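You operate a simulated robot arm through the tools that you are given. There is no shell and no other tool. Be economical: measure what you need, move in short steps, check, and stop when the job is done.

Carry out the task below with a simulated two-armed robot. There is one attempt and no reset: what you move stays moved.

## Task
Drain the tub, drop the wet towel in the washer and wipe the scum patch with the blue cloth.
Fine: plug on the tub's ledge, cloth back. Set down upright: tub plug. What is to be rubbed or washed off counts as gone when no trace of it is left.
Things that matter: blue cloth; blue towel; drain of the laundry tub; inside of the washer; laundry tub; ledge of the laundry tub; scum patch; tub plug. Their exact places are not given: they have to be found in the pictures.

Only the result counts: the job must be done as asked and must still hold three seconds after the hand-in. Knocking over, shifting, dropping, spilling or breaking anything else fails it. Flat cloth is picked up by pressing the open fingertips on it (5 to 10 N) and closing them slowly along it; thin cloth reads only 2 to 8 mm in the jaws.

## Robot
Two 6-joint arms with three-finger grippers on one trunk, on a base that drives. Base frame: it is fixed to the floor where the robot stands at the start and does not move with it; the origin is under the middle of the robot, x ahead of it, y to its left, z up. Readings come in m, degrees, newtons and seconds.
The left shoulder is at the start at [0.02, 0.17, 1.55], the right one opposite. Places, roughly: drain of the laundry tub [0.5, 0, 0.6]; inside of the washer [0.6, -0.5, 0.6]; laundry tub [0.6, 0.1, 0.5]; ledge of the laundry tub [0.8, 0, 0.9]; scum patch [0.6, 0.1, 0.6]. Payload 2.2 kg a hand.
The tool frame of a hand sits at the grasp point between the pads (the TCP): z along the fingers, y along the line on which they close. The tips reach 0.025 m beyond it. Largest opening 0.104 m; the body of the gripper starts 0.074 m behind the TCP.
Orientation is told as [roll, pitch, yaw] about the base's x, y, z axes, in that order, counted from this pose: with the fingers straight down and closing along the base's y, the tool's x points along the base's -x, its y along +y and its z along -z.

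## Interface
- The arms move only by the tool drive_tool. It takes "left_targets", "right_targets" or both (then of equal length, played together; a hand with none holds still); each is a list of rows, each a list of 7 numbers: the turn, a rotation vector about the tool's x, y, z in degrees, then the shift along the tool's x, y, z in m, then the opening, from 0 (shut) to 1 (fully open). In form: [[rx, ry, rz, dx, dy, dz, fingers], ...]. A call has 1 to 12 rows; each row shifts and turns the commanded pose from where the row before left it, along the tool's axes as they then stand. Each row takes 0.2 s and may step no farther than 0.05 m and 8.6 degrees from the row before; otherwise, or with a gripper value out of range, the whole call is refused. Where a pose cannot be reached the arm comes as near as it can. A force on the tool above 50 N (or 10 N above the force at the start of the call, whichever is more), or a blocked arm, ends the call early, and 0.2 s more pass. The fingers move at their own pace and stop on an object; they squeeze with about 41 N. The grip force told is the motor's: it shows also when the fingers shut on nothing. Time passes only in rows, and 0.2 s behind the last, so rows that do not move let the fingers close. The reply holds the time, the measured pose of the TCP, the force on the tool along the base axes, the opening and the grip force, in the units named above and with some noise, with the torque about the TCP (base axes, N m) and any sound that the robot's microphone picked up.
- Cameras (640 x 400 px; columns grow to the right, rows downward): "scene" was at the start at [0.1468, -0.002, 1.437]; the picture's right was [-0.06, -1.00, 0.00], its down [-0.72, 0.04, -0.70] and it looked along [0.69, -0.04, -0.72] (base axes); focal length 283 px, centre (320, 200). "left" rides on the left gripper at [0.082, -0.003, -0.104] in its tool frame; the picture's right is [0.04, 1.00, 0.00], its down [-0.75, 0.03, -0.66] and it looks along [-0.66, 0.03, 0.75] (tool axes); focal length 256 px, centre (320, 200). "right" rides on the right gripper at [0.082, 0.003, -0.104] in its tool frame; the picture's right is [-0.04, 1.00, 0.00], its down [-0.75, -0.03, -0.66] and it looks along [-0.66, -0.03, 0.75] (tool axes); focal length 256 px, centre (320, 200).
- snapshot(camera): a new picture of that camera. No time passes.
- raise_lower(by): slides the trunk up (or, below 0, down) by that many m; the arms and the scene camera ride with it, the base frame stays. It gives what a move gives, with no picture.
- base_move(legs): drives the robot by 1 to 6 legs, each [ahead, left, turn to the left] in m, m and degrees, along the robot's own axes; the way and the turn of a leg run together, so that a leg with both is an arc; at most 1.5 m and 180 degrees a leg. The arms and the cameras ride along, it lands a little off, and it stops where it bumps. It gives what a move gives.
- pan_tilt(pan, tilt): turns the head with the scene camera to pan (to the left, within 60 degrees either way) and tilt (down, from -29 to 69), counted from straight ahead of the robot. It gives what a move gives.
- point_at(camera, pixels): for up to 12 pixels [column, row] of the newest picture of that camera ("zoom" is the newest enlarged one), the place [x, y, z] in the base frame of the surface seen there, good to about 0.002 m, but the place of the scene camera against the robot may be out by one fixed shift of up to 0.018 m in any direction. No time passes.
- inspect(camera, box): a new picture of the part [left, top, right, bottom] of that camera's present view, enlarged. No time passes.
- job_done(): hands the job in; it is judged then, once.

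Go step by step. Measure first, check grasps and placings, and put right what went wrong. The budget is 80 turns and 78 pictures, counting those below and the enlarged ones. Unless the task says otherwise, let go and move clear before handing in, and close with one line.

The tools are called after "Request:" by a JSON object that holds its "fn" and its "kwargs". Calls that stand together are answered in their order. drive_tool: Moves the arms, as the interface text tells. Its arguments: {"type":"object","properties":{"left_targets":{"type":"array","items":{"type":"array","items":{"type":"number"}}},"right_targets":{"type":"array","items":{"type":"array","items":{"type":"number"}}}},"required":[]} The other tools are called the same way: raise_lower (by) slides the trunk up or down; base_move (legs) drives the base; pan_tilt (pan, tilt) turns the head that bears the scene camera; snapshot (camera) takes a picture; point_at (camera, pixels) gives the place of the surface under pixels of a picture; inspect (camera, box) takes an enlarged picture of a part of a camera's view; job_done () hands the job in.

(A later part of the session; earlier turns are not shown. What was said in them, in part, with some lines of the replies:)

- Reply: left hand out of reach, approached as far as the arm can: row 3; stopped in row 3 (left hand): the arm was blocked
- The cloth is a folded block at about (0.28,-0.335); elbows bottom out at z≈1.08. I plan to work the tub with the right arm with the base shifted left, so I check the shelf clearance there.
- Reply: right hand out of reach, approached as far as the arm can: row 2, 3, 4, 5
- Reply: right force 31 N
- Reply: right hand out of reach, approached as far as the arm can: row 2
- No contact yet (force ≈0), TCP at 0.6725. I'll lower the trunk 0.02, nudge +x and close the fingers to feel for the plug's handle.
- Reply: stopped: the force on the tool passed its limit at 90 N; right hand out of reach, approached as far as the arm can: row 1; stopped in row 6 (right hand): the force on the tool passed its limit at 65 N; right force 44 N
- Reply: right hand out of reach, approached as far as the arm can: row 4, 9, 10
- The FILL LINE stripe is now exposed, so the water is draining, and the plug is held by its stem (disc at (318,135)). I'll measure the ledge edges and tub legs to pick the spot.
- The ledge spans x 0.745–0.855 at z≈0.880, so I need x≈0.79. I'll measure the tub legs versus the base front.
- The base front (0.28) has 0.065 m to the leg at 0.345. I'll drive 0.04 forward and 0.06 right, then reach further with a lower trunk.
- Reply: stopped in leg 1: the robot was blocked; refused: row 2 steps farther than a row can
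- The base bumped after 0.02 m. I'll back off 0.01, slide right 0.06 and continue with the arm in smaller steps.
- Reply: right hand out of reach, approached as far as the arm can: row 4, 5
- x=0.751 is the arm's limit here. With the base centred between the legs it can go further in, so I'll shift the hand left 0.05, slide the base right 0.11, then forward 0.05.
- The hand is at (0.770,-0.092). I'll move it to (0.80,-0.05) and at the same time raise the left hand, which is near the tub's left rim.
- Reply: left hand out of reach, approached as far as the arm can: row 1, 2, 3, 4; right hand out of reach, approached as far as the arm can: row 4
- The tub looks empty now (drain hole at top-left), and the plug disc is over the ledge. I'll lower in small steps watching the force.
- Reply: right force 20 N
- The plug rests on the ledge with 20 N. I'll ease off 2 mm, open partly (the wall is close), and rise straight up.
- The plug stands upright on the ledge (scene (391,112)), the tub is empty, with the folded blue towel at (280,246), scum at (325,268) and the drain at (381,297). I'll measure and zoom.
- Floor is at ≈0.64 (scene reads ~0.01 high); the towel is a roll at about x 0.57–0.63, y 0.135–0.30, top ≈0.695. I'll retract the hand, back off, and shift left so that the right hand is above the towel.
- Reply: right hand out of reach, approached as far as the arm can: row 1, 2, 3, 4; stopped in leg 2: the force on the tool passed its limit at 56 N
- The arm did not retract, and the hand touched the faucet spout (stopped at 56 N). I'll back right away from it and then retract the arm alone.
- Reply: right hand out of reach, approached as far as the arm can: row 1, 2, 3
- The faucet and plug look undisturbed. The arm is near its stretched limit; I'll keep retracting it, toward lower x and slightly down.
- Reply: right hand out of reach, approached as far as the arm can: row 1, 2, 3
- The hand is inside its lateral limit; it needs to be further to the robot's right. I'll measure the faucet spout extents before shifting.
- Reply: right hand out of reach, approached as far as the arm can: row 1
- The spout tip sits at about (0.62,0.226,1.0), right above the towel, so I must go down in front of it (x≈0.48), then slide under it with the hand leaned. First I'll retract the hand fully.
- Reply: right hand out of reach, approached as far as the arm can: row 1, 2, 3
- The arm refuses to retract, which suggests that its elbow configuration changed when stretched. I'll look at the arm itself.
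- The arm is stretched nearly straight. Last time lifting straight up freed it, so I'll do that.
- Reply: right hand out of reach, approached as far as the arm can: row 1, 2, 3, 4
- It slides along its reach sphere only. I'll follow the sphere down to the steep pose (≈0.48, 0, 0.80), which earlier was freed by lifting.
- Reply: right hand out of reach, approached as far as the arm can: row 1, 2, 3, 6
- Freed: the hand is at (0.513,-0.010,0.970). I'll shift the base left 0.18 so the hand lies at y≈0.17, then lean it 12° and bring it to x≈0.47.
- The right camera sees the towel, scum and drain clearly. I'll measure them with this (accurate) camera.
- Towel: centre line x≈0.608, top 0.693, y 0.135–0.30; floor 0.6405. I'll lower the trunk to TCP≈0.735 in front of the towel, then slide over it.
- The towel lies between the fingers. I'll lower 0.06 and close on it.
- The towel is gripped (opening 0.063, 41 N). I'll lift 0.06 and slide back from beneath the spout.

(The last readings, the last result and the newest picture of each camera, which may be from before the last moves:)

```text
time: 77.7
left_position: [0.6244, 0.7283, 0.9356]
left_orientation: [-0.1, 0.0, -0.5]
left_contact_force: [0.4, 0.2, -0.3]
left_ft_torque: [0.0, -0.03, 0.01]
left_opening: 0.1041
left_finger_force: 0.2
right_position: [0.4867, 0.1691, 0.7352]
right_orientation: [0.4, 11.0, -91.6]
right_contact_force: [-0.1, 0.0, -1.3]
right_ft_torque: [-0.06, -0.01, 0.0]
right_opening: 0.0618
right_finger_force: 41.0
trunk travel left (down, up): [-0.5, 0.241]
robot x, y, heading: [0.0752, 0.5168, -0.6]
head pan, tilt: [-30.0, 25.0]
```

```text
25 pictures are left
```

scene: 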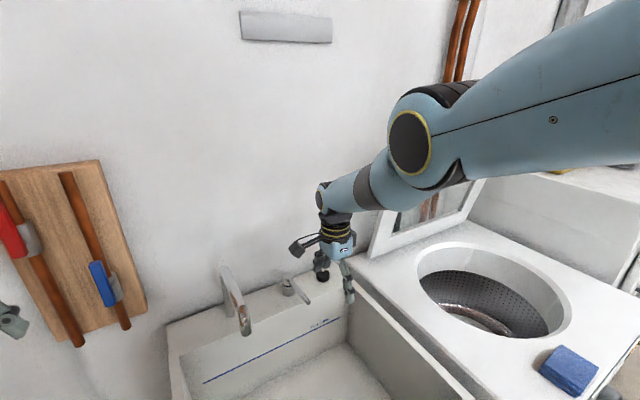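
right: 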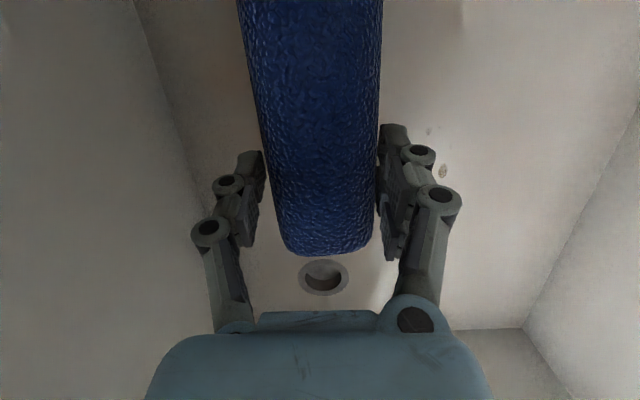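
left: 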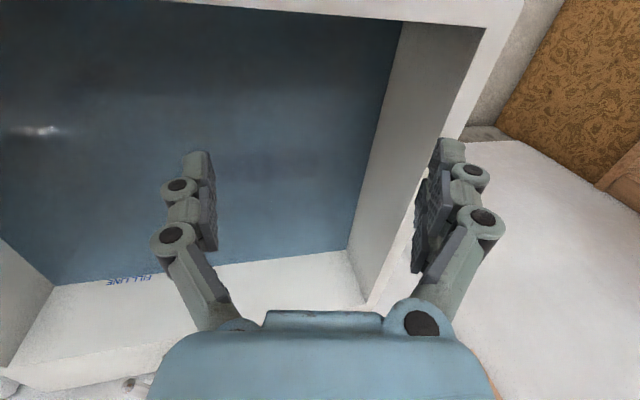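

The towel is held well. I'll raise the trunk to carry height, back off, and drive right toward the washer.

Request:
{"fn": "raise_lower", "kwargs": {"by": 0.241}}

Request:
{"fn": "base_move", "kwargs": {"legs": [[-0.105, 0, 0], [0, -0.68, 0]]}}

Request:
{"fn": "pan_tilt", "kwargs": {"pan": -35, "tilt": 45}}

Request:
{"fn": "snapshot", "kwargs": {"camera": "scene"}}

```text
time: 80.2
left_position: [0.6238, 0.7282, 1.1774]
left_orientation: [-0.1, 0.1, -0.3]
left_contact_force: [0.4, 0.6, -0.1]
left_ft_torque: [0.01, 0.0, 0.02]
left_opening: 0.1039
left_finger_force: 0.0
right_position: [0.4877, 0.1682, 0.9757]
right_orientation: [0.4, 11.0, -91.7]
right_contact_force: [0.3, -0.6, -1.1]
right_ft_torque: [-0.03, 0.04, 0.0]
right_opening: 0.0615
right_finger_force: 41.1
trunk travel left (down, up): [-0.741, 0.0]
robot x, y, heading: [0.0763, 0.5228, -0.5]
head pan, tilt: [-30.0, 25.0]
```

```text
time: 84.7
left_position: [0.5107, 0.0404, 1.1774]
left_orientation: [0.0, 0.0, -0.7]
left_contact_force: [0.1, 0.5, -0.2]
left_ft_torque: [0.03, -0.01, -0.02]
left_opening: 0.104
left_finger_force: 0.0
right_position: [0.3712, -0.5164, 0.9771]
right_orientation: [0.2, 11.1, -91.9]
right_contact_force: [0.0, -0.8, -0.1]
right_ft_torque: [-0.05, 0.06, 0.03]
right_opening: 0.0615
right_finger_force: 41.0
trunk travel left (down, up): [-0.741, 0.0]
robot x, y, heading: [-0.0383, -0.1626, -1.0]
head pan, tilt: [-30.0, 25.0]
```

```text
time: 85.6
left_position: [0.5096, 0.0409, 1.1776]
left_orientation: [-0.2, 0.0, -0.6]
left_contact_force: [-0.6, 0.1, -0.5]
left_ft_torque: [0.04, -0.01, -0.04]
left_opening: 0.1037
left_finger_force: 0.0
right_position: [0.3716, -0.5163, 0.9769]
right_orientation: [0.3, 11.0, -91.9]
right_contact_force: [-0.2, -0.2, -1.5]
right_ft_torque: [-0.06, -0.02, -0.02]
right_opening: 0.0612
right_finger_force: 41.0
trunk travel left (down, up): [-0.741, 0.0]
robot x, y, heading: [-0.0395, -0.1642, -0.7]
head pan, tilt: [-35.0, 45.0]
```

```text
24 pictures are left
```

scene: 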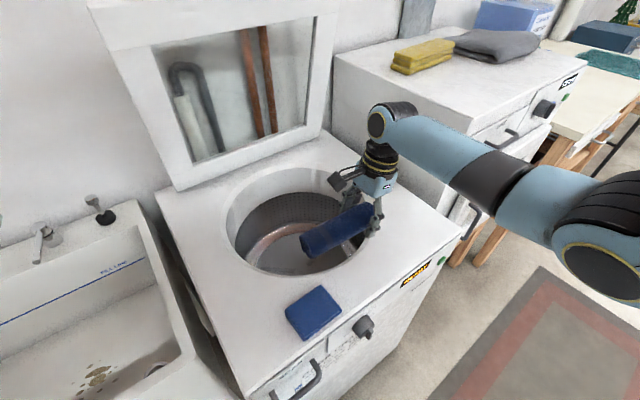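

The towel hangs near the drum's front right. I'll measure the opening's rim.

Request:
{"fn": "point_at", "kwargs": {"camera": "scene", "pixels": [[224, 215], [240, 258], [262, 277], [290, 167], [240, 185], [335, 172], [300, 270], [285, 240], [120, 190], [300, 165], [310, 60], [405, 265]]}}

```text
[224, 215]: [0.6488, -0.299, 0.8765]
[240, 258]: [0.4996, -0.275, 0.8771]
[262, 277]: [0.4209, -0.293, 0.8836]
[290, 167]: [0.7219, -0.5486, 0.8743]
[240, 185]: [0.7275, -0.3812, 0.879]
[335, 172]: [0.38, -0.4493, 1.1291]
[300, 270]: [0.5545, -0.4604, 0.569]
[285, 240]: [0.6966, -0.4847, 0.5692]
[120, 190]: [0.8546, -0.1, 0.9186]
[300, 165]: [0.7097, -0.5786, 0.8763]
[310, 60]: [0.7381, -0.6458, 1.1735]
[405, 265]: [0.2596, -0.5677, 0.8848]
```

The opening is centred near (0.54,-0.47), radius ≈0.195. I'll drive 0.05 forward and extend the arm so the towel is over the centre.

Request:
{"fn": "base_move", "kwargs": {"legs": [[0.05, 0, 0]]}}

Request:
{"fn": "drive_tool", "kwargs": {"right_targets": [[0, 0, 0, 0, 0.04, 0, 0], [0, 0, 0, 0, 0.04, 0, 0], [0, 0, 0, 0, 0.035, 0, 0], [0, 0, 0, 0, 0, 0, 0]]}}

Request:
{"fn": "raise_lower", "kwargs": {"by": -0.08}}

Request:
{"fn": "snapshot", "kwargs": {"camera": "scene"}}

```text
time: 86.5
left_position: [0.5278, 0.0639, 1.1763]
left_orientation: [0.1, 0.2, 1.3]
left_contact_force: [0.8, 1.9, 0.3]
left_ft_torque: [-0.07, 0.08, -0.02]
left_opening: 0.1042
left_finger_force: 0.1
right_position: [0.409, -0.4996, 0.9759]
right_orientation: [0.3, 11.2, -89.9]
right_contact_force: [3.3, 0.7, 1.6]
right_ft_torque: [-0.14, 0.21, 0.02]
right_opening: 0.0612
right_finger_force: 41.1
trunk travel left (down, up): [-0.741, 0.0]
robot x, y, heading: [-0.0167, -0.1587, 1.3]
head pan, tilt: [-35.0, 45.0]
```

```text
time: 87.5
left_position: [0.522, 0.0642, 1.1776]
left_orientation: [0.0, 0.0, 1.5]
left_contact_force: [-0.4, -0.3, 0.4]
left_ft_torque: [0.05, -0.04, 0.01]
left_opening: 0.1038
left_finger_force: 0.1
right_position: [0.5215, -0.497, 0.9787]
right_orientation: [0.6, 11.1, -89.7]
right_contact_force: [0.4, 0.5, -0.9]
right_ft_torque: [-0.01, 0.02, 0.0]
right_opening: 0.0612
right_finger_force: 41.2
trunk travel left (down, up): [-0.741, 0.0]
robot x, y, heading: [-0.0153, -0.159, 1.1]
head pan, tilt: [-35.0, 45.0]
```

```text
time: 88.7
left_position: [0.5235, 0.0676, 1.0978]
left_orientation: [0.0, -0.1, 1.4]
left_contact_force: [-0.2, 0.1, -0.8]
left_ft_torque: [0.0, 0.05, -0.03]
left_opening: 0.1043
left_finger_force: 0.1
right_position: [0.5203, -0.4968, 0.8986]
right_orientation: [0.5, 11.2, -89.9]
right_contact_force: [-0.8, 0.0, -0.8]
right_ft_torque: [-0.04, -0.01, -0.01]
right_opening: 0.0613
right_finger_force: 40.9
trunk travel left (down, up): [-0.661, 0.08]
robot x, y, heading: [-0.0222, -0.1584, 1.1]
head pan, tilt: [-35.0, 45.0]
```

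```text
23 pictures are left
```

scene: 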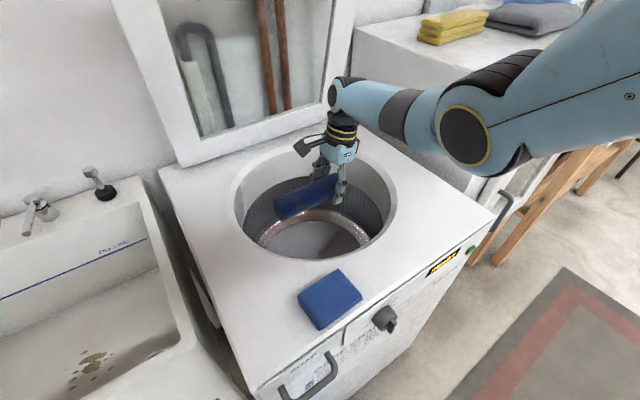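

The towel is inside the opening, above the drum. I'll lower 0.09 more and open the fingers.

Request:
{"fn": "raise_lower", "kwargs": {"by": -0.09}}

Request:
{"fn": "drive_tool", "kwargs": {"right_targets": [[0, 0, 0, 0, 0, 0, 0.8], [0, 0, 0, 0, 0, 0, 1], [0, 0, 0, 0, 0, 0, 1], [0, 0, 0, 0, 0, 0, 1]]}}

Request:
{"fn": "raise_lower", "kwargs": {"by": 0.17}}

Request:
{"fn": "snapshot", "kwargs": {"camera": "right"}}

```text
time: 89.9
left_position: [0.5222, 0.0696, 1.0079]
left_orientation: [0.0, -0.2, 1.6]
left_contact_force: [-0.4, 1.1, 1.1]
left_ft_torque: [-0.06, 0.0, -0.05]
left_opening: 0.1038
left_finger_force: 0.1
right_position: [0.5216, -0.4927, 0.8088]
right_orientation: [0.5, 11.1, -89.5]
right_contact_force: [0.6, -0.2, -1.1]
right_ft_torque: [-0.08, 0.01, 0.03]
right_opening: 0.0615
right_finger_force: 41.0
trunk travel left (down, up): [-0.571, 0.17]
robot x, y, heading: [-0.0198, -0.1584, 1.4]
head pan, tilt: [-35.0, 45.0]
```

```text
time: 90.9
left_position: [0.5213, 0.0712, 1.0081]
left_orientation: [0.0, 0.0, 2.0]
left_contact_force: [0.4, -0.3, 0.7]
left_ft_torque: [0.03, 0.0, 0.02]
left_opening: 0.1041
left_finger_force: 0.1
right_position: [0.5238, -0.491, 0.809]
right_orientation: [0.5, 11.1, -89.3]
right_contact_force: [0.1, -0.5, 0.1]
right_ft_torque: [0.03, -0.03, 0.03]
right_opening: 0.104
right_finger_force: 0.1
trunk travel left (down, up): [-0.571, 0.17]
robot x, y, heading: [-0.0184, -0.1569, 1.5]
head pan, tilt: [-35.0, 45.0]
```

```text
time: 92.8
left_position: [0.5198, 0.073, 1.1766]
left_orientation: [0.0, 0.1, 2.0]
left_contact_force: [0.7, -0.3, -0.2]
left_ft_torque: [0.06, 0.01, 0.01]
left_opening: 0.104
left_finger_force: 0.1
right_position: [0.5229, -0.4901, 0.9783]
right_orientation: [0.3, 11.1, -89.3]
right_contact_force: [-1.1, -0.9, 0.6]
right_ft_torque: [0.05, -0.03, -0.03]
right_opening: 0.1038
right_finger_force: 0.2
trunk travel left (down, up): [-0.741, 0.0]
robot x, y, heading: [-0.0166, -0.1577, 1.7]
head pan, tilt: [-35.0, 45.0]
```

```text
22 pictures are left
```

right: 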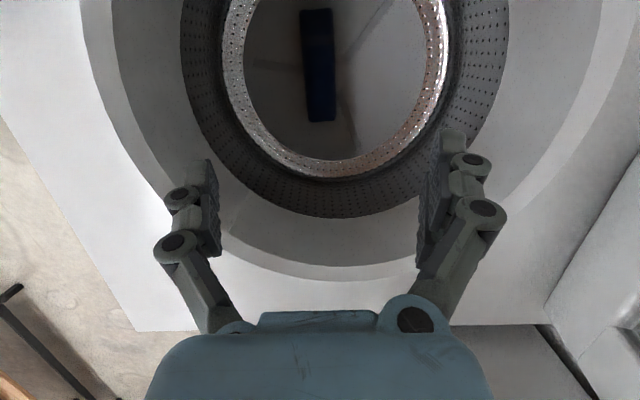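

The towel lies in the drum (right (318,65)). The base seems to lean on the washer, so I'll back off 0.2 m, slide left, and untilt the hand to look at the folded cloth.

Request:
{"fn": "base_move", "kwargs": {"legs": [[-0.21, 0, -1.7], [0, 0.16, 0]]}}

Request:
{"fn": "drive_tool", "kwargs": {"right_targets": [[0, -5.5, 0, 0, 0, 0, 1], [0, -5.5, 0, 0, 0, 0, 1], [0, 0, 0, 0, 0, 0, 1]]}}

Request:
{"fn": "snapshot", "kwargs": {"camera": "right"}}

```text
time: 95.5
left_position: [0.3193, 0.2089, 1.177]
left_orientation: [0.0, 0.0, -0.3]
left_contact_force: [0.0, 0.1, -1.0]
left_ft_torque: [0.01, -0.02, -0.01]
left_opening: 0.1042
left_finger_force: 0.1
right_position: [0.3009, -0.3538, 0.9789]
right_orientation: [0.3, 11.1, -91.3]
right_contact_force: [-1.2, 1.3, 0.3]
right_ft_torque: [-0.01, 0.02, 0.03]
right_opening: 0.104
right_finger_force: 0.0
trunk travel left (down, up): [-0.741, 0.0]
robot x, y, heading: [-0.228, -0.0025, -0.5]
head pan, tilt: [-35.0, 45.0]
```

```text
time: 96.3
left_position: [0.3189, 0.2078, 1.1775]
left_orientation: [0.0, 0.0, -0.2]
left_contact_force: [-0.8, -0.2, -0.8]
left_ft_torque: [0.03, 0.02, 0.0]
left_opening: 0.1037
left_finger_force: 0.0
right_position: [0.3021, -0.3537, 0.9773]
right_orientation: [0.4, 0.0, -91.6]
right_contact_force: [-0.4, 0.1, -0.7]
right_ft_torque: [-0.02, 0.01, 0.01]
right_opening: 0.1039
right_finger_force: 0.1
trunk travel left (down, up): [-0.741, 0.0]
robot x, y, heading: [-0.2285, -0.0037, -0.4]
head pan, tilt: [-35.0, 45.0]
```

```text
21 pictures are left
```

right: 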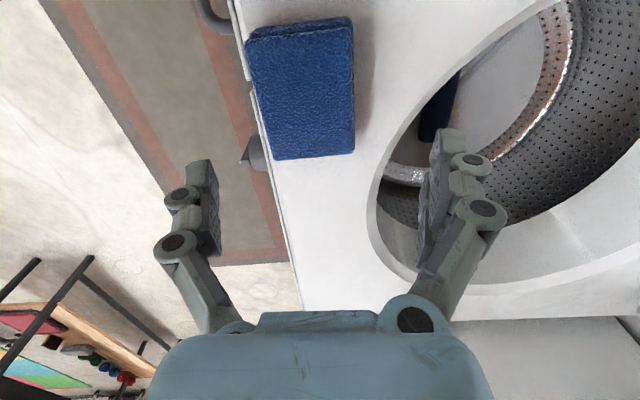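

Request:
{"fn": "point_at", "kwargs": {"camera": "right", "pixels": [[247, 42], [348, 24], [275, 155], [352, 150], [300, 90], [258, 100], [353, 90], [300, 25], [315, 157], [365, 90]]}}

```text
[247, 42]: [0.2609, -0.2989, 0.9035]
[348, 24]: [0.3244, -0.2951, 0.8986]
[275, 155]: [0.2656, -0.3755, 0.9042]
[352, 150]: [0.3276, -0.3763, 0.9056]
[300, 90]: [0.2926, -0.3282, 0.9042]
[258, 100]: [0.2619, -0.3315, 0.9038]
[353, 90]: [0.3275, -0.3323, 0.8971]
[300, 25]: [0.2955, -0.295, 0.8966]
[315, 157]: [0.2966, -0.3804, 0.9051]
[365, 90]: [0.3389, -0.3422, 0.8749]
```

The cloth is a 0.066×0.085 block, centre (0.2945,-0.336), top 0.904 on the washer top at 0.875. I'll descend astride it to TCP 0.909 and close.

Request:
{"fn": "drive_tool", "kwargs": {"right_targets": [[0, 0, 0, 0.018, -0.0075, 0, 1], [0, 0, 0, 0, 0, 0.03, 1], [0, 0, 0, 0, 0, 0.025, 1], [0, 0, 0, 0, 0, 0.013, 1], [0, 0, 0, 0, 0, 0, 1]]}}

Request:
{"fn": "snapshot", "kwargs": {"camera": "right"}}

```text
time: 97.5
left_position: [0.3196, 0.2089, 1.1778]
left_orientation: [0.0, 0.0, -0.1]
left_contact_force: [0.0, -0.7, -0.5]
left_ft_torque: [-0.03, -0.01, 0.01]
left_opening: 0.1039
left_finger_force: 0.0
right_position: [0.29, -0.3344, 0.9143]
right_orientation: [0.5, 0.0, -91.6]
right_contact_force: [0.3, -0.2, -0.1]
right_ft_torque: [0.02, -0.03, 0.0]
right_opening: 0.1039
right_finger_force: 0.1
right hand out of reach, approached as far as the arm can: row 4
trunk travel left (down, up): [-0.741, 0.0]
robot x, y, heading: [-0.2292, 0.0015, -0.3]
head pan, tilt: [-35.0, 45.0]
```

```text
20 pictures are left
```

right: 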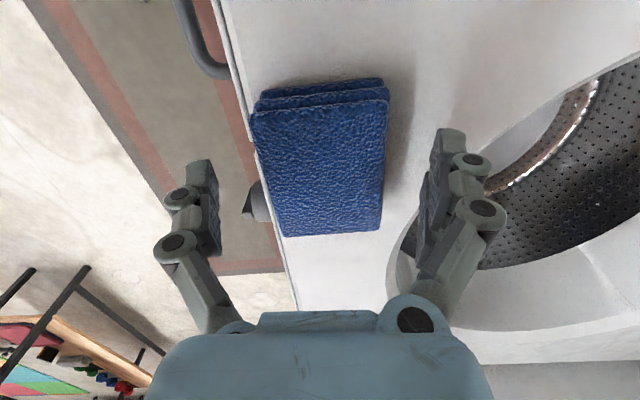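

Aligned well. I'll lower 6 mm with the trunk and close on the cloth.

Request:
{"fn": "raise_lower", "kwargs": {"by": -0.006}}

Request:
{"fn": "drive_tool", "kwargs": {"right_targets": [[0, 0, 0, 0, 0, 0, 0.7], [0, 0, 0, 0, 0, 0, 0.5], [0, 0, 0, 0, 0, 0, 0.3], [0, 0, 0, 0, 0, 0, 0], [0, 0, 0, 0, 0, 0, 0]]}}

Request:
{"fn": "raise_lower", "kwargs": {"by": 0.006}}

Request:
{"fn": "snapshot", "kwargs": {"camera": "right"}}

```text
time: 98.0
left_position: [0.3208, 0.208, 1.1714]
left_orientation: [0.0, 0.0, -0.2]
left_contact_force: [0.3, -0.9, 0.8]
left_ft_torque: [-0.01, -0.02, 0.01]
left_opening: 0.104
left_finger_force: 0.1
right_position: [0.2897, -0.3339, 0.9073]
right_orientation: [0.4, 0.1, -91.5]
right_contact_force: [1.1, -0.2, -0.1]
right_ft_torque: [-0.03, -0.04, 0.0]
right_opening: 0.104
right_finger_force: 0.0
trunk travel left (down, up): [-0.735, 0.006]
robot x, y, heading: [-0.2326, 0.0004, -0.5]
head pan, tilt: [-35.0, 45.0]
```

```text
time: 99.2
left_position: [0.318, 0.2091, 1.1719]
left_orientation: [0.0, 0.0, -0.2]
left_contact_force: [-0.7, -0.5, 0.5]
left_ft_torque: [0.01, 0.02, 0.02]
left_opening: 0.1039
left_finger_force: 0.1
right_position: [0.2891, -0.3335, 0.9095]
right_orientation: [0.5, 0.1, -91.6]
right_contact_force: [-0.1, -0.4, 3.9]
right_ft_torque: [-0.01, -0.03, 0.08]
right_opening: 0.0662
right_finger_force: 41.0
trunk travel left (down, up): [-0.735, 0.006]
robot x, y, heading: [-0.2294, 0.0015, -0.5]
head pan, tilt: [-35.0, 45.0]
```

```text
time: 99.8
left_position: [0.3194, 0.2102, 1.1777]
left_orientation: [0.0, -0.1, -0.2]
left_contact_force: [1.4, -0.8, 0.5]
left_ft_torque: [-0.03, 0.02, 0.01]
left_opening: 0.104
left_finger_force: 0.1
right_position: [0.2905, -0.3338, 0.9138]
right_orientation: [0.5, 0.1, -91.4]
right_contact_force: [-0.3, 0.2, -0.2]
right_ft_torque: [-0.01, 0.02, -0.05]
right_opening: 0.0663
right_finger_force: 41.0
trunk travel left (down, up): [-0.741, 0.0]
robot x, y, heading: [-0.2313, -0.0019, -0.6]
head pan, tilt: [-35.0, 45.0]
```

```text
19 pictures are left
```

right: 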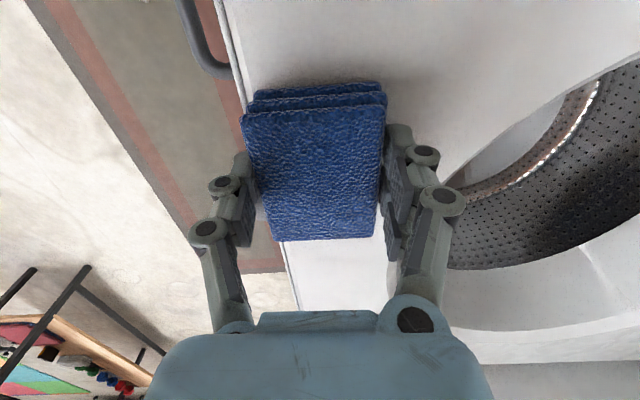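

The cloth is held (0.066, 41 N). I'll raise the hand 0.06 and drive left and forward to the tub, keeping clear of the spout.

Request:
{"fn": "drive_tool", "kwargs": {"right_targets": [[0, 0, 0, 0, 0, -0.03, 0], [0, 0, 0, 0, 0, -0.03, 0], [0, 0, 0, 0, 0, 0, 0]]}}

Request:
{"fn": "base_move", "kwargs": {"legs": [[0, 0.45, 0.5], [0.22, 0, 0]]}}

Request:
{"fn": "pan_tilt", "kwargs": {"pan": -20, "tilt": 55}}

Request:
{"fn": "snapshot", "kwargs": {"camera": "scene"}}

Request:
{"fn": "snapshot", "kwargs": {"camera": "right"}}

```text
time: 100.6
left_position: [0.3198, 0.2095, 1.1778]
left_orientation: [0.0, 0.0, -0.2]
left_contact_force: [-0.2, -0.2, -0.1]
left_ft_torque: [-0.01, 0.01, -0.03]
left_opening: 0.1043
left_finger_force: 0.0
right_position: [0.2878, -0.3348, 0.9745]
right_orientation: [0.4, 0.0, -91.5]
right_contact_force: [-0.5, 0.2, -0.5]
right_ft_torque: [-0.01, 0.02, 0.0]
right_opening: 0.0664
right_finger_force: 41.4
trunk travel left (down, up): [-0.741, 0.0]
robot x, y, heading: [-0.2307, -0.0014, -0.5]
head pan, tilt: [-35.0, 45.0]
```

```text
time: 104.6
left_position: [0.54, 0.663, 1.1779]
left_orientation: [0.0, 0.1, -0.2]
left_contact_force: [0.4, 0.2, 0.1]
left_ft_torque: [-0.03, 0.01, 0.0]
left_opening: 0.1039
left_finger_force: 0.0
right_position: [0.5096, 0.1203, 0.9739]
right_orientation: [0.4, 0.2, -91.3]
right_contact_force: [0.1, 0.5, -0.1]
right_ft_torque: [-0.03, 0.01, 0.0]
right_opening: 0.0661
right_finger_force: 41.2
trunk travel left (down, up): [-0.741, 0.0]
robot x, y, heading: [-0.0116, 0.4522, -0.1]
head pan, tilt: [-35.0, 45.0]
```

```text
time: 105.4
left_position: [0.5382, 0.6643, 1.1787]
left_orientation: [0.0, 0.1, 0.0]
left_contact_force: [-0.7, 0.0, 0.7]
left_ft_torque: [-0.01, 0.0, -0.04]
left_opening: 0.1038
left_finger_force: 0.1
right_position: [0.5091, 0.1217, 0.9743]
right_orientation: [0.3, 0.2, -91.5]
right_contact_force: [0.0, -1.4, -1.4]
right_ft_torque: [0.02, 0.01, 0.01]
right_opening: 0.0658
right_finger_force: 41.1
trunk travel left (down, up): [-0.741, 0.0]
robot x, y, heading: [-0.0093, 0.4566, -0.1]
head pan, tilt: [-20.0, 55.0]
```

```text
18 pictures are left
```

scene: 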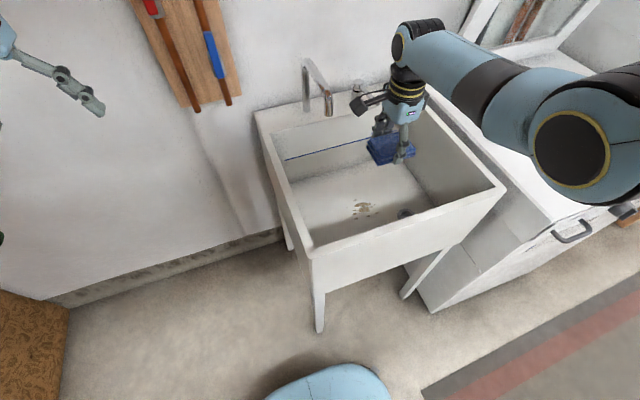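

```text
17 pictures are left
```

right: 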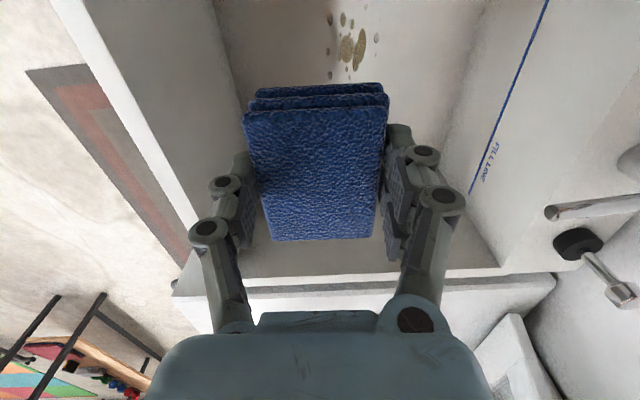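

Cloth and scum are both in view. To keep the forearm clear of the front rim I'll retract the arm 0.06, drive 0.08 forward, then lower the trunk toward the floor.

Request:
{"fn": "drive_tool", "kwargs": {"right_targets": [[0, 0, 0, 0, -0.03, 0, 0], [0, 0, 0, 0, -0.03, 0, 0], [0, 0, 0, 0, 0, 0, 0]]}}

Request:
{"fn": "base_move", "kwargs": {"legs": [[0.08, 0, 0]]}}

Request:
{"fn": "raise_lower", "kwargs": {"by": -0.2}}

Request:
{"fn": "snapshot", "kwargs": {"camera": "right"}}

```text
time: 106.2
left_position: [0.5399, 0.6631, 1.1764]
left_orientation: [0.0, 0.0, -0.1]
left_contact_force: [-0.3, 0.0, -0.2]
left_ft_torque: [0.02, 0.01, 0.0]
left_opening: 0.104
left_finger_force: 0.0
right_position: [0.4527, 0.1224, 0.9721]
right_orientation: [0.4, 0.0, -91.4]
right_contact_force: [0.2, 0.3, -0.1]
right_ft_torque: [0.01, 0.01, -0.01]
right_opening: 0.0657
right_finger_force: 41.3
trunk travel left (down, up): [-0.741, 0.0]
robot x, y, heading: [-0.0092, 0.4571, -0.4]
head pan, tilt: [-20.0, 55.0]
```

```text
time: 107.2
left_position: [0.6198, 0.6621, 1.1767]
left_orientation: [0.1, 0.1, -0.4]
left_contact_force: [0.7, 0.6, 0.0]
left_ft_torque: [-0.02, 0.05, 0.0]
left_opening: 0.104
left_finger_force: 0.0
right_position: [0.5295, 0.1212, 0.9716]
right_orientation: [0.3, 0.1, -91.5]
right_contact_force: [1.2, -0.7, -0.3]
right_ft_torque: [0.0, 0.05, -0.03]
right_opening: 0.0658
right_finger_force: 41.1
trunk travel left (down, up): [-0.741, 0.0]
robot x, y, heading: [0.0657, 0.4563, -0.1]
head pan, tilt: [-20.0, 55.0]
```

```text
time: 109.4
left_position: [0.6188, 0.6623, 0.9781]
left_orientation: [0.1, 0.0, -0.2]
left_contact_force: [0.8, 0.2, 0.1]
left_ft_torque: [-0.01, -0.02, 0.0]
left_opening: 0.104
left_finger_force: 0.0
right_position: [0.5284, 0.1205, 0.7713]
right_orientation: [0.3, 0.1, -91.5]
right_contact_force: [0.1, -0.6, -0.1]
right_ft_torque: [-0.02, 0.0, -0.01]
right_opening: 0.0656
right_finger_force: 41.2
trunk travel left (down, up): [-0.541, 0.2]
robot x, y, heading: [0.0675, 0.4525, -0.2]
head pan, tilt: [-20.0, 55.0]
```

```text
16 pictures are left
```

right: 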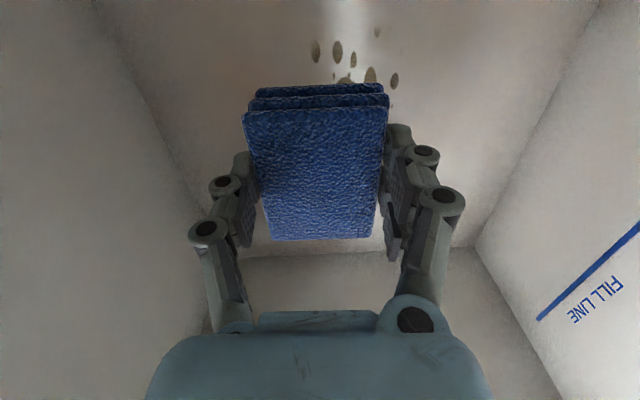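

Clear so far. I'll lower 0.09 more, then ease down with the arm to feel the floor.

Request:
{"fn": "raise_lower", "kwargs": {"by": -0.088}}

Request:
{"fn": "drive_tool", "kwargs": {"right_targets": [[0, 0, 0, 0, 0.01, 0.004, 0], [0, 0, 0, 0, 0.01, 0.004, 0], [0, 0, 0, 0, 0, 0, 0]]}}

```text
time: 110.6
left_position: [0.6132, 0.6648, 0.894]
left_orientation: [-0.3, -0.5, -0.3]
left_contact_force: [-0.4, -0.5, -0.1]
left_ft_torque: [0.0, 0.02, -0.02]
left_opening: 0.1038
left_finger_force: 0.1
right_position: [0.5335, 0.1188, 0.7008]
right_orientation: [2.3, -0.5, -91.6]
right_contact_force: [-0.3, 0.2, -0.9]
right_ft_torque: [0.04, -0.03, -0.01]
right_opening: 0.066
right_finger_force: 41.5
trunk travel left (down, up): [-0.453, 0.288]
robot x, y, heading: [0.0677, 0.4557, -0.5]
head pan, tilt: [-20.0, 55.0]
```

```text
time: 111.4
left_position: [0.606, 0.6553, 0.8944]
left_orientation: [-0.5, -0.6, -1.4]
left_contact_force: [-0.3, -0.2, 0.4]
left_ft_torque: [-0.03, -0.04, 0.01]
left_opening: 0.1041
left_finger_force: 0.2
right_position: [0.5354, 0.1133, 0.6925]
right_orientation: [2.1, -0.4, -92.7]
right_contact_force: [0.3, -0.6, -0.2]
right_ft_torque: [0.04, -0.01, 0.0]
right_opening: 0.0659
right_finger_force: 40.9
trunk travel left (down, up): [-0.453, 0.288]
robot x, y, heading: [0.0591, 0.4505, -1.5]
head pan, tilt: [-20.0, 55.0]
```

The hand tilted and the base got nudged: the forearm is resting on the front rim. I'll raise the trunk 0.08 at once and reach down with the arm instead (straighter).

Request:
{"fn": "raise_lower", "kwargs": {"by": 0.085}}

Request:
{"fn": "snapshot", "kwargs": {"camera": "scene"}}

Request:
{"fn": "drive_tool", "kwargs": {"right_targets": [[0, 0, 0, 0, 0.015, 0, 0], [0, 0, 0, 0, 0, 0, 0]]}}

```text
time: 112.7
left_position: [0.619, 0.6619, 0.9742]
left_orientation: [0.1, 0.1, -0.3]
left_contact_force: [-0.6, 0.5, 0.5]
left_ft_torque: [-0.01, 0.0, 0.0]
left_opening: 0.104
left_finger_force: 0.1
right_position: [0.5477, 0.1186, 0.7616]
right_orientation: [0.3, 0.1, -91.7]
right_contact_force: [-0.2, -0.3, -0.4]
right_ft_torque: [-0.01, 0.03, -0.02]
right_opening: 0.0657
right_finger_force: 41.0
trunk travel left (down, up): [-0.538, 0.203]
robot x, y, heading: [0.0712, 0.4543, -0.6]
head pan, tilt: [-20.0, 55.0]
```

```text
15 pictures are left
```

scene: 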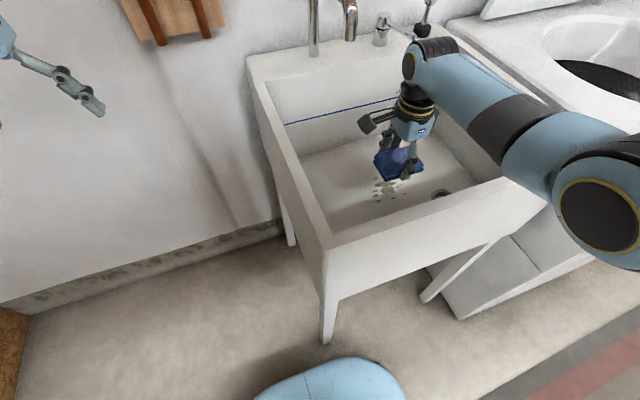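

```text
time: 113.2
left_position: [0.6192, 0.6615, 0.9744]
left_orientation: [0.1, 0.0, -0.3]
left_contact_force: [-0.5, -0.2, 0.1]
left_ft_torque: [-0.02, -0.03, 0.0]
left_opening: 0.104
left_finger_force: 0.0
right_position: [0.5618, 0.1188, 0.7617]
right_orientation: [0.4, 0.1, -91.6]
right_contact_force: [0.2, -0.3, -0.7]
right_ft_torque: [-0.01, -0.01, -0.01]
right_opening: 0.0659
right_finger_force: 40.9
trunk travel left (down, up): [-0.538, 0.203]
robot x, y, heading: [0.0674, 0.4541, -0.2]
head pan, tilt: [-20.0, 55.0]
```

Recovered. I'll lower the trunk 0.03 and reach down 0.05 with the arm, checking forces and tilt.

Request:
{"fn": "raise_lower", "kwargs": {"by": -0.03}}

Request:
{"fn": "drive_tool", "kwargs": {"right_targets": [[0, 0, 0, 0, 0, 0.025, 0], [0, 0, 0, 0, 0, 0.025, 0], [0, 0, 0, 0, 0, 0.005, 0], [0, 0, 0, 0, 0, 0, 0]]}}

```text
time: 114.0
left_position: [0.6186, 0.661, 0.9448]
left_orientation: [0.1, 0.0, -0.3]
left_contact_force: [0.1, 0.2, 0.7]
left_ft_torque: [0.0, -0.03, -0.01]
left_opening: 0.104
left_finger_force: 0.0
right_position: [0.5637, 0.1206, 0.7318]
right_orientation: [0.4, 0.0, -91.5]
right_contact_force: [-0.5, 0.0, -1.2]
right_ft_torque: [0.04, 0.01, -0.01]
right_opening: 0.0658
right_finger_force: 40.9
trunk travel left (down, up): [-0.508, 0.233]
robot x, y, heading: [0.0706, 0.4514, -0.4]
head pan, tilt: [-20.0, 55.0]
```

```text
time: 115.0
left_position: [0.6191, 0.6622, 0.9445]
left_orientation: [0.0, 0.0, -0.3]
left_contact_force: [0.0, -0.1, 0.2]
left_ft_torque: [0.0, 0.02, 0.01]
left_opening: 0.1041
left_finger_force: 0.1
right_position: [0.5629, 0.1199, 0.6762]
right_orientation: [0.4, 0.1, -91.5]
right_contact_force: [-0.9, 1.2, -0.1]
right_ft_torque: [0.01, 0.02, -0.01]
right_opening: 0.0659
right_finger_force: 40.7
trunk travel left (down, up): [-0.508, 0.233]
robot x, y, heading: [0.0658, 0.4531, -0.5]
head pan, tilt: [-20.0, 55.0]
```

Now at TCP 0.676 with no tilt. I'll press down a few more mm and read the contact force.

Request:
{"fn": "drive_tool", "kwargs": {"right_targets": [[0, 0, 0, 0, 0, 0.003, 0], [0, 0, 0, 0, 0, 0.002, 0], [0, 0, 0, 0, 0, 0, 0]]}}

```text
time: 115.8
left_position: [0.6171, 0.6626, 0.9449]
left_orientation: [-0.1, -0.1, -0.3]
left_contact_force: [0.4, 0.3, -0.2]
left_ft_torque: [0.0, 0.02, 0.01]
left_opening: 0.1038
left_finger_force: 0.1
right_position: [0.5645, 0.1205, 0.6731]
right_orientation: [0.6, 0.0, -91.6]
right_contact_force: [-4.8, 0.1, 14.9]
right_ft_torque: [-0.04, 0.12, -0.04]
right_opening: 0.0665
right_finger_force: 41.1
trunk travel left (down, up): [-0.508, 0.233]
robot x, y, heading: [0.0714, 0.4536, -0.4]
head pan, tilt: [-20.0, 55.0]
```

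Contact is about 15 N, good for wiping. I'll sweep back and forth along y over the patch in two lanes.

Request:
{"fn": "drive_tool", "kwargs": {"right_targets": [[0, 0, 0, 0.025, 0, 0, 0], [0, 0, 0, 0.025, 0, 0, 0], [0, 0, 0, -0.03, 0, 0, 0], [0, 0, 0, -0.03, 0, 0, 0], [0, 0, 0, -0.03, 0, 0, 0], [0, 0, 0, -0.02, 0, 0, 0], [0, 0, 0, 0, 0.02, 0, 0], [0, 0, 0, 0.03, 0, 0, 0], [0, 0, 0, 0.03, 0, 0, 0], [0, 0, 0, 0.03, 0, 0, 0], [0, 0, 0, 0.015, 0, 0, 0]]}}

Request:
{"fn": "drive_tool", "kwargs": {"right_targets": [[0, 0, 0, 0, -0.025, 0, 0], [0, 0, 0, 0, -0.025, 0, 0], [0, 0, 0, -0.03, 0, 0, 0], [0, 0, 0, -0.03, 0, 0, 0], [0, 0, 0, -0.03, 0, 0, 0], [0, 0, 0, -0.02, 0, 0, 0], [0, 0, 0, 0.03, 0.01, 0, 0], [0, 0, 0, 0.03, 0.01, 0, 0], [0, 0, 0, 0.02, 0, 0, 0]]}}

```text
time: 118.2
left_position: [0.6188, 0.6625, 0.9448]
left_orientation: [0.0, 0.1, -0.3]
left_contact_force: [0.2, -0.6, 0.2]
left_ft_torque: [-0.02, 0.01, 0.05]
left_opening: 0.1038
left_finger_force: 0.0
right_position: [0.5788, 0.1668, 0.6747]
right_orientation: [0.4, 0.1, -91.6]
right_contact_force: [-0.2, -0.5, -0.2]
right_ft_torque: [0.02, 0.0, 0.04]
right_opening: 0.0657
right_finger_force: 41.3
right hand out of reach, approached as far as the arm can: row 7
trunk travel left (down, up): [-0.508, 0.233]
robot x, y, heading: [0.0663, 0.454, -0.5]
head pan, tilt: [-20.0, 55.0]
```

```text
time: 120.2
left_position: [0.618, 0.6631, 0.9443]
left_orientation: [-0.1, 0.1, -0.3]
left_contact_force: [-0.4, -0.4, 0.1]
left_ft_torque: [-0.03, 0.02, 0.0]
left_opening: 0.1041
left_finger_force: 0.0
right_position: [0.5501, 0.1406, 0.6776]
right_orientation: [0.4, 0.0, -91.6]
right_contact_force: [0.0, -0.4, -0.5]
right_ft_torque: [0.01, 0.01, 0.0]
right_opening: 0.0658
right_finger_force: 41.1
trunk travel left (down, up): [-0.508, 0.233]
robot x, y, heading: [0.0684, 0.4545, -0.6]
head pan, tilt: [-20.0, 55.0]
```

Contact was lost when the reach limit lifted the hand. I'll move the hand aside and look at what remains.

Request:
{"fn": "drive_tool", "kwargs": {"right_targets": [[0, 0, 0, -0.03, 0, -0.02, 0], [0, 0, 0, -0.04, 0, 0, 0], [0, 0, 0, -0.04, 0, 0, 0], [0, 0, 0, -0.03, 0, 0, 0], [0, 0, 0, 0, 0, 0, 0]]}}

Request:
{"fn": "snapshot", "kwargs": {"camera": "right"}}

Request:
{"fn": "inspect", "kwargs": {"camera": "scene", "box": [290, 120, 490, 245]}}

```text
time: 121.4
left_position: [0.6176, 0.6623, 0.9447]
left_orientation: [0.0, 0.0, -0.2]
left_contact_force: [0.1, 0.3, -0.6]
left_ft_torque: [0.03, 0.02, -0.02]
left_opening: 0.1041
left_finger_force: 0.1
right_position: [0.5447, 0.0004, 0.6962]
right_orientation: [0.4, 0.1, -91.6]
right_contact_force: [0.0, -0.1, -0.3]
right_ft_torque: [0.02, 0.02, 0.0]
right_opening: 0.0656
right_finger_force: 40.8
trunk travel left (down, up): [-0.508, 0.233]
robot x, y, heading: [0.0715, 0.4549, -0.3]
head pan, tilt: [-20.0, 55.0]
```

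```text
14 pictures are left
```

right: 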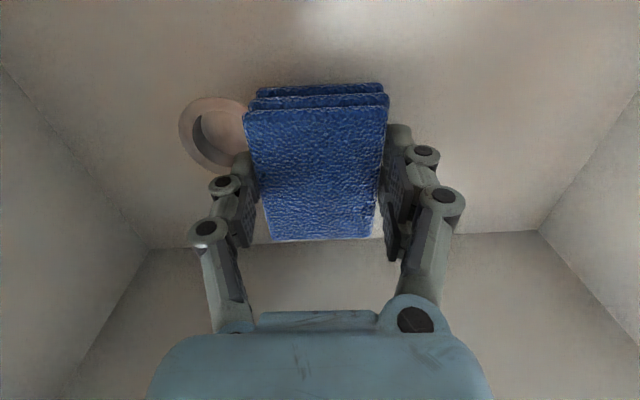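

```text
3.20 times, centred on (390, 182) of scene
```

zoom: 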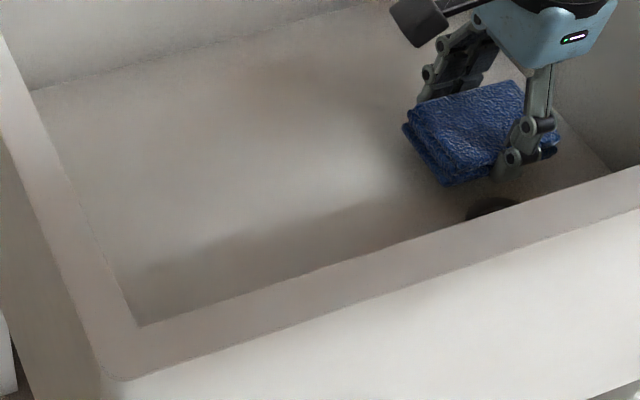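

The patch appears gone. I'll raise up out of the tub and check the floor closely before returning the cloth.

Request:
{"fn": "drive_tool", "kwargs": {"right_targets": [[0, 0, 0, 0, -0.02, -0.03, 0], [0, 0, 0, 0, -0.02, -0.03, 0], [0, 0, 0, 0, 0, 0, 0]]}}

Request:
{"fn": "raise_lower", "kwargs": {"by": 0.233}}

Request:
{"fn": "pan_tilt", "kwargs": {"pan": -25, "tilt": 58}}

Request:
{"fn": "inspect", "kwargs": {"camera": "scene", "box": [220, 100, 420, 225]}}

```text
time: 122.2
left_position: [0.6201, 0.6625, 0.9442]
left_orientation: [0.0, 0.0, -0.3]
left_contact_force: [0.0, -0.5, 0.4]
left_ft_torque: [-0.01, -0.02, 0.01]
left_opening: 0.1042
left_finger_force: 0.0
right_position: [0.5037, 0.0011, 0.7549]
right_orientation: [0.4, 0.1, -91.6]
right_contact_force: [-0.9, -0.3, -0.5]
right_ft_torque: [-0.01, -0.01, 0.02]
right_opening: 0.0658
right_finger_force: 41.1
trunk travel left (down, up): [-0.508, 0.233]
robot x, y, heading: [0.0671, 0.4533, -0.7]
head pan, tilt: [-20.0, 55.0]
```

```text
time: 124.6
left_position: [0.6184, 0.6616, 1.1767]
left_orientation: [0.0, 0.1, -0.2]
left_contact_force: [-0.6, 0.0, 0.2]
left_ft_torque: [0.01, -0.01, -0.01]
left_opening: 0.1041
left_finger_force: 0.1
right_position: [0.5049, -0.001, 0.9869]
right_orientation: [0.4, 0.1, -91.6]
right_contact_force: [0.2, 0.0, -0.6]
right_ft_torque: [-0.01, -0.04, -0.03]
right_opening: 0.0656
right_finger_force: 41.1
trunk travel left (down, up): [-0.741, 0.0]
robot x, y, heading: [0.0714, 0.4511, -0.6]
head pan, tilt: [-20.0, 55.0]
```

```text
time: 125.3
left_position: [0.6199, 0.6623, 1.1782]
left_orientation: [0.0, 0.0, -0.3]
left_contact_force: [0.7, -0.9, 0.9]
left_ft_torque: [-0.01, -0.02, -0.01]
left_opening: 0.1039
left_finger_force: 0.1
right_position: [0.5048, 0.0008, 0.9872]
right_orientation: [0.4, 0.1, -91.6]
right_contact_force: [0.3, -0.2, -0.5]
right_ft_torque: [0.02, -0.03, -0.02]
right_opening: 0.0657
right_finger_force: 40.9
trunk travel left (down, up): [-0.741, 0.0]
robot x, y, heading: [0.0717, 0.4473, -0.1]
head pan, tilt: [-25.0, 58.0]
```

```text
3.20 times, centred on (320, 162) of scene
```

zoom: 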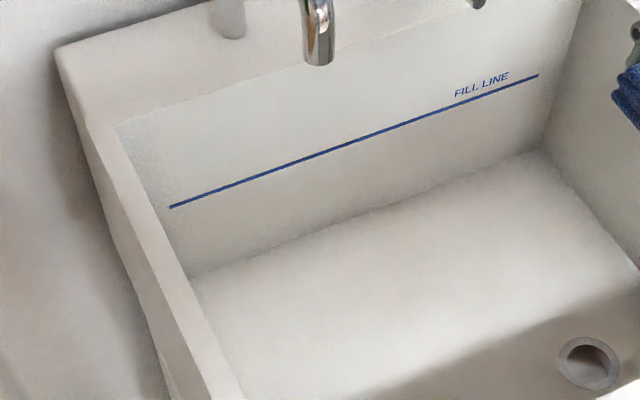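

No stain is visible in the lit part; I'll zoom once more on the exact patch area next to the drain.

Request:
{"fn": "inspect", "kwargs": {"camera": "scene", "box": [310, 170, 430, 245]}}

Request:
{"fn": "point_at", "kwargs": {"camera": "zoom", "pixels": [[150, 120], [300, 150], [200, 220], [320, 60]]}}

```text
5.33 times, centred on (370, 208) of scene
```

zoom: 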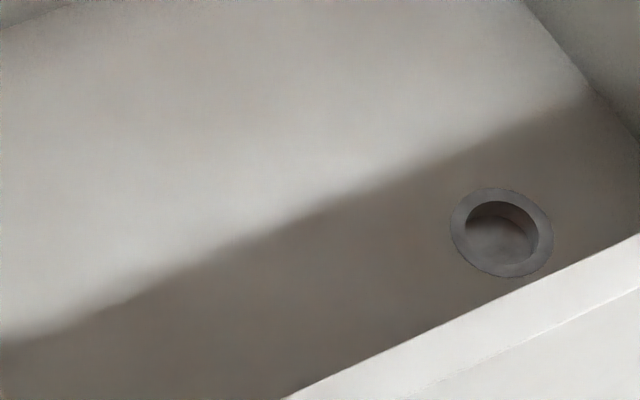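

```text
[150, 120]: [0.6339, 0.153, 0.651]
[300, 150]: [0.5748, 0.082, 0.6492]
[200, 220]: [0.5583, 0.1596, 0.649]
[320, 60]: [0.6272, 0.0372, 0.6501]
```

The floor is clean at the patch location. I'll drive back to where the cloth was picked up and shift the hand over its old place.

Request:
{"fn": "base_move", "kwargs": {"legs": [[-0.3, 0, 0], [0, -0.45, 0]]}}

Request:
{"fn": "drive_tool", "kwargs": {"right_targets": [[0, 0, 0, 0.03, 0.022, 0, 0], [0, 0, 0, 0.03, 0.022, 0, 0], [0, 0, 0, 0.03, 0.022, 0, 0], [0, 0, 0, 0.025, 0.02, 0, 0], [0, 0, 0, 0, 0, 0, 0]]}}

Request:
{"fn": "snapshot", "kwargs": {"camera": "right"}}

```text
time: 129.6
left_position: [0.3175, 0.2276, 1.1775]
left_orientation: [0.0, 0.1, -0.5]
left_contact_force: [-0.2, -0.3, 0.3]
left_ft_torque: [0.04, 0.01, -0.02]
left_opening: 0.1038
left_finger_force: 0.1
right_position: [0.2009, -0.4355, 0.9884]
right_orientation: [0.3, 0.1, -91.8]
right_contact_force: [0.6, 0.1, 0.0]
right_ft_torque: [0.04, -0.02, -0.02]
right_opening: 0.0657
right_finger_force: 41.0
trunk travel left (down, up): [-0.741, 0.0]
robot x, y, heading: [-0.2276, 0.0233, -0.9]
head pan, tilt: [-25.0, 58.0]
```

```text
time: 130.8
left_position: [0.3163, 0.2269, 1.1775]
left_orientation: [0.0, 0.0, -0.5]
left_contact_force: [0.3, -0.3, -0.5]
left_ft_torque: [0.05, -0.01, 0.0]
left_opening: 0.1041
left_finger_force: 0.1
right_position: [0.289, -0.3221, 0.9887]
right_orientation: [0.4, 0.1, -91.8]
right_contact_force: [-0.4, 0.7, -0.9]
right_ft_torque: [-0.01, -0.03, -0.03]
right_opening: 0.0655
right_finger_force: 40.3
trunk travel left (down, up): [-0.741, 0.0]
robot x, y, heading: [-0.2345, 0.0184, -0.9]
head pan, tilt: [-25.0, 58.0]
```

```text
10 pictures are left
```

right: 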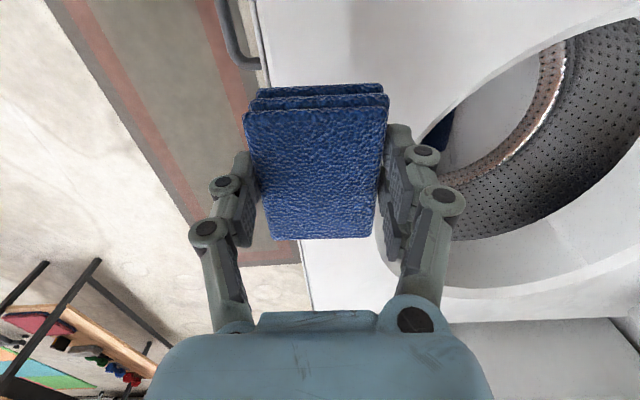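

The hand is at (0.289,-0.322). I'll correct to (0.294,-0.334), lower onto the washer and check contact.

Request:
{"fn": "drive_tool", "kwargs": {"right_targets": [[0, 0, 0, -0.012, 0.005, 0.02, 0], [0, 0, 0, 0, 0, 0.03, 0], [0, 0, 0, 0, 0, 0, 0]]}}

Request:
{"fn": "raise_lower", "kwargs": {"by": -0.026}}

```text
time: 131.6
left_position: [0.3157, 0.2277, 1.1779]
left_orientation: [0.0, 0.1, -0.5]
left_contact_force: [0.5, -0.3, -0.4]
left_ft_torque: [-0.02, -0.02, -0.01]
left_opening: 0.1039
left_finger_force: 0.1
right_position: [0.2941, -0.3342, 0.9381]
right_orientation: [0.4, 0.1, -91.8]
right_contact_force: [-0.2, 0.2, -0.1]
right_ft_torque: [0.0, -0.03, -0.01]
right_opening: 0.0658
right_finger_force: 41.0
trunk travel left (down, up): [-0.741, 0.0]
robot x, y, heading: [-0.23, 0.0177, -0.7]
head pan, tilt: [-25.0, 58.0]
```

```text
time: 132.3
left_position: [0.3174, 0.2281, 1.152]
left_orientation: [0.0, -0.1, -0.5]
left_contact_force: [-0.1, -0.3, 0.1]
left_ft_torque: [-0.04, -0.02, 0.04]
left_opening: 0.1041
left_finger_force: 0.1
right_position: [0.2949, -0.3352, 0.9134]
right_orientation: [0.4, 0.1, -91.7]
right_contact_force: [-0.2, -0.8, -0.3]
right_ft_torque: [0.02, 0.0, -0.01]
right_opening: 0.0657
right_finger_force: 41.0
trunk travel left (down, up): [-0.715, 0.026]
robot x, y, heading: [-0.2305, 0.0194, -0.5]
head pan, tilt: [-25.0, 58.0]
```

Almost down, no contact yet at 0.9134. I'll lower 4 mm more, open, and rise clear.

Request:
{"fn": "raise_lower", "kwargs": {"by": -0.004}}

Request:
{"fn": "drive_tool", "kwargs": {"right_targets": [[0, 0, 0, 0, 0, 0, 0.75], [0, 0, 0, 0, 0, 0, 0.95], [0, 0, 0, 0, 0, 0, 1], [0, 0, 0, 0, 0, 0, 1], [0, 0, 0, 0, 0, -0.03, 1], [0, 0, 0, 0, 0, -0.04, 1], [0, 0, 0, 0, 0, 0, 1]]}}

Request:
{"fn": "snapshot", "kwargs": {"camera": "right"}}

Request:
{"fn": "point_at", "kwargs": {"camera": "right", "pixels": [[300, 90], [265, 60], [345, 60], [275, 140], [350, 140]]}}

```text
time: 132.8
left_position: [0.3164, 0.2288, 1.1482]
left_orientation: [0.0, 0.0, -0.5]
left_contact_force: [0.3, -0.8, -0.1]
left_ft_torque: [0.04, 0.01, 0.01]
left_opening: 0.1039
left_finger_force: 0.1
right_position: [0.2955, -0.335, 0.9094]
right_orientation: [0.4, 0.1, -91.8]
right_contact_force: [-2.1, 0.8, 2.7]
right_ft_torque: [-0.18, -0.1, -0.04]
right_opening: 0.0657
right_finger_force: 41.1
trunk travel left (down, up): [-0.711, 0.03]
robot x, y, heading: [-0.2301, 0.0212, -0.6]
head pan, tilt: [-25.0, 58.0]
```

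```text
time: 134.4
left_position: [0.3168, 0.2267, 1.1472]
left_orientation: [0.0, 0.0, -0.5]
left_contact_force: [0.8, -0.3, -1.0]
left_ft_torque: [0.03, 0.02, 0.04]
left_opening: 0.1042
left_finger_force: 0.1
right_position: [0.2954, -0.3361, 0.9787]
right_orientation: [0.4, 0.1, -91.8]
right_contact_force: [1.1, 0.1, 0.1]
right_ft_torque: [0.02, 0.01, 0.03]
right_opening: 0.1039
right_finger_force: 0.1
trunk travel left (down, up): [-0.711, 0.03]
robot x, y, heading: [-0.2336, 0.0222, -0.6]
head pan, tilt: [-25.0, 58.0]
```

```text
9 pictures are left
```

right: 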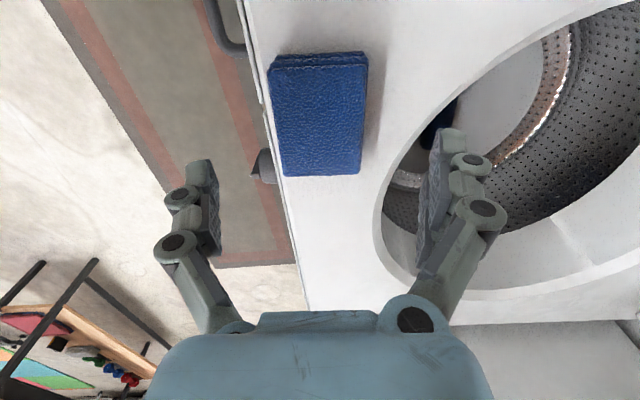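

```text
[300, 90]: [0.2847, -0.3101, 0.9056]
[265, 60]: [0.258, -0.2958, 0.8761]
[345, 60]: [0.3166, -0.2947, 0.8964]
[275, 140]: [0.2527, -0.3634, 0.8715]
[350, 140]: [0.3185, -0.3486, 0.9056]
```

The cloth is back at its old place, flat. I'll back away and take one last overview of the plug, tub and washer.

Request:
{"fn": "base_move", "kwargs": {"legs": [[-0.15, 0, 0]]}}

Request:
{"fn": "pan_tilt", "kwargs": {"pan": -5, "tilt": 40}}

Request:
{"fn": "snapshot", "kwargs": {"camera": "scene"}}

Request:
{"fn": "inspect", "kwargs": {"camera": "scene", "box": [230, 80, 430, 205]}}

```text
time: 135.8
left_position: [0.1677, 0.2303, 1.1475]
left_orientation: [-0.1, 0.0, -0.6]
left_contact_force: [-0.5, 0.0, 0.2]
left_ft_torque: [-0.02, -0.03, -0.04]
left_opening: 0.1038
left_finger_force: 0.0
right_position: [0.1462, -0.3332, 0.9793]
right_orientation: [0.4, 0.0, -91.9]
right_contact_force: [-0.1, 0.2, -0.2]
right_ft_torque: [0.0, -0.01, 0.01]
right_opening: 0.1042
right_finger_force: 0.1
trunk travel left (down, up): [-0.711, 0.03]
robot x, y, heading: [-0.3817, 0.0245, -0.6]
head pan, tilt: [-25.0, 58.0]
```

```text
time: 136.6
left_position: [0.1682, 0.2292, 1.1466]
left_orientation: [-0.1, 0.1, -0.5]
left_contact_force: [1.3, -0.1, 0.5]
left_ft_torque: [0.01, 0.01, 0.0]
left_opening: 0.104
left_finger_force: 0.0
right_position: [0.1473, -0.333, 0.9792]
right_orientation: [0.4, 0.1, -91.8]
right_contact_force: [0.7, -0.3, -0.3]
right_ft_torque: [-0.02, 0.0, -0.03]
right_opening: 0.1042
right_finger_force: 0.0
trunk travel left (down, up): [-0.711, 0.03]
robot x, y, heading: [-0.3857, 0.0217, -0.8]
head pan, tilt: [-5.0, 40.0]
```

```text
8 pictures are left
```

scene: 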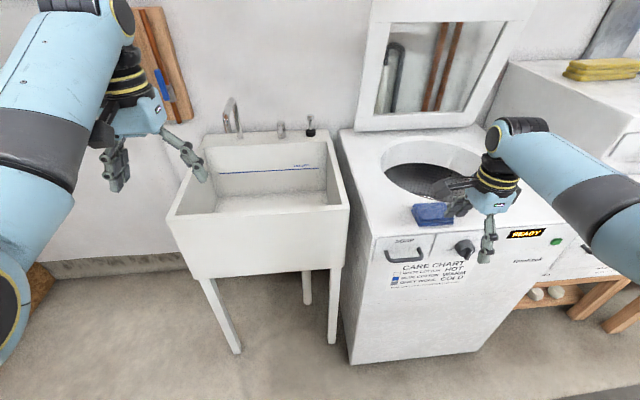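

```text
3.20 times, centred on (330, 142) of scene
```

zoom: 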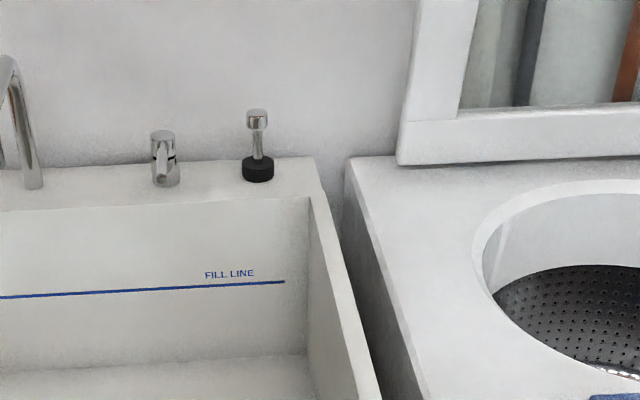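

The plug stands upright on the ledge (zoom (257,150)), the tub is drained and clean, the towel is in the drum and the cloth is back on the washer. Handing in.

Request:
{"fn": "job_done", "kwargs": {}}

```text
The job is handed in.
```

The job is handed in. The tub is drained with its plug upright on the ledge, the wet towel is in the washer drum, no scum showed in the last close-up of the tub floor, and the blue cloth is back on the washer. Along the way the hand and arm bumped the faucet and the tub rim, and the base bumped in front of the tub and probably brushed the washer front. The last pictures show nothing moved or damaged.
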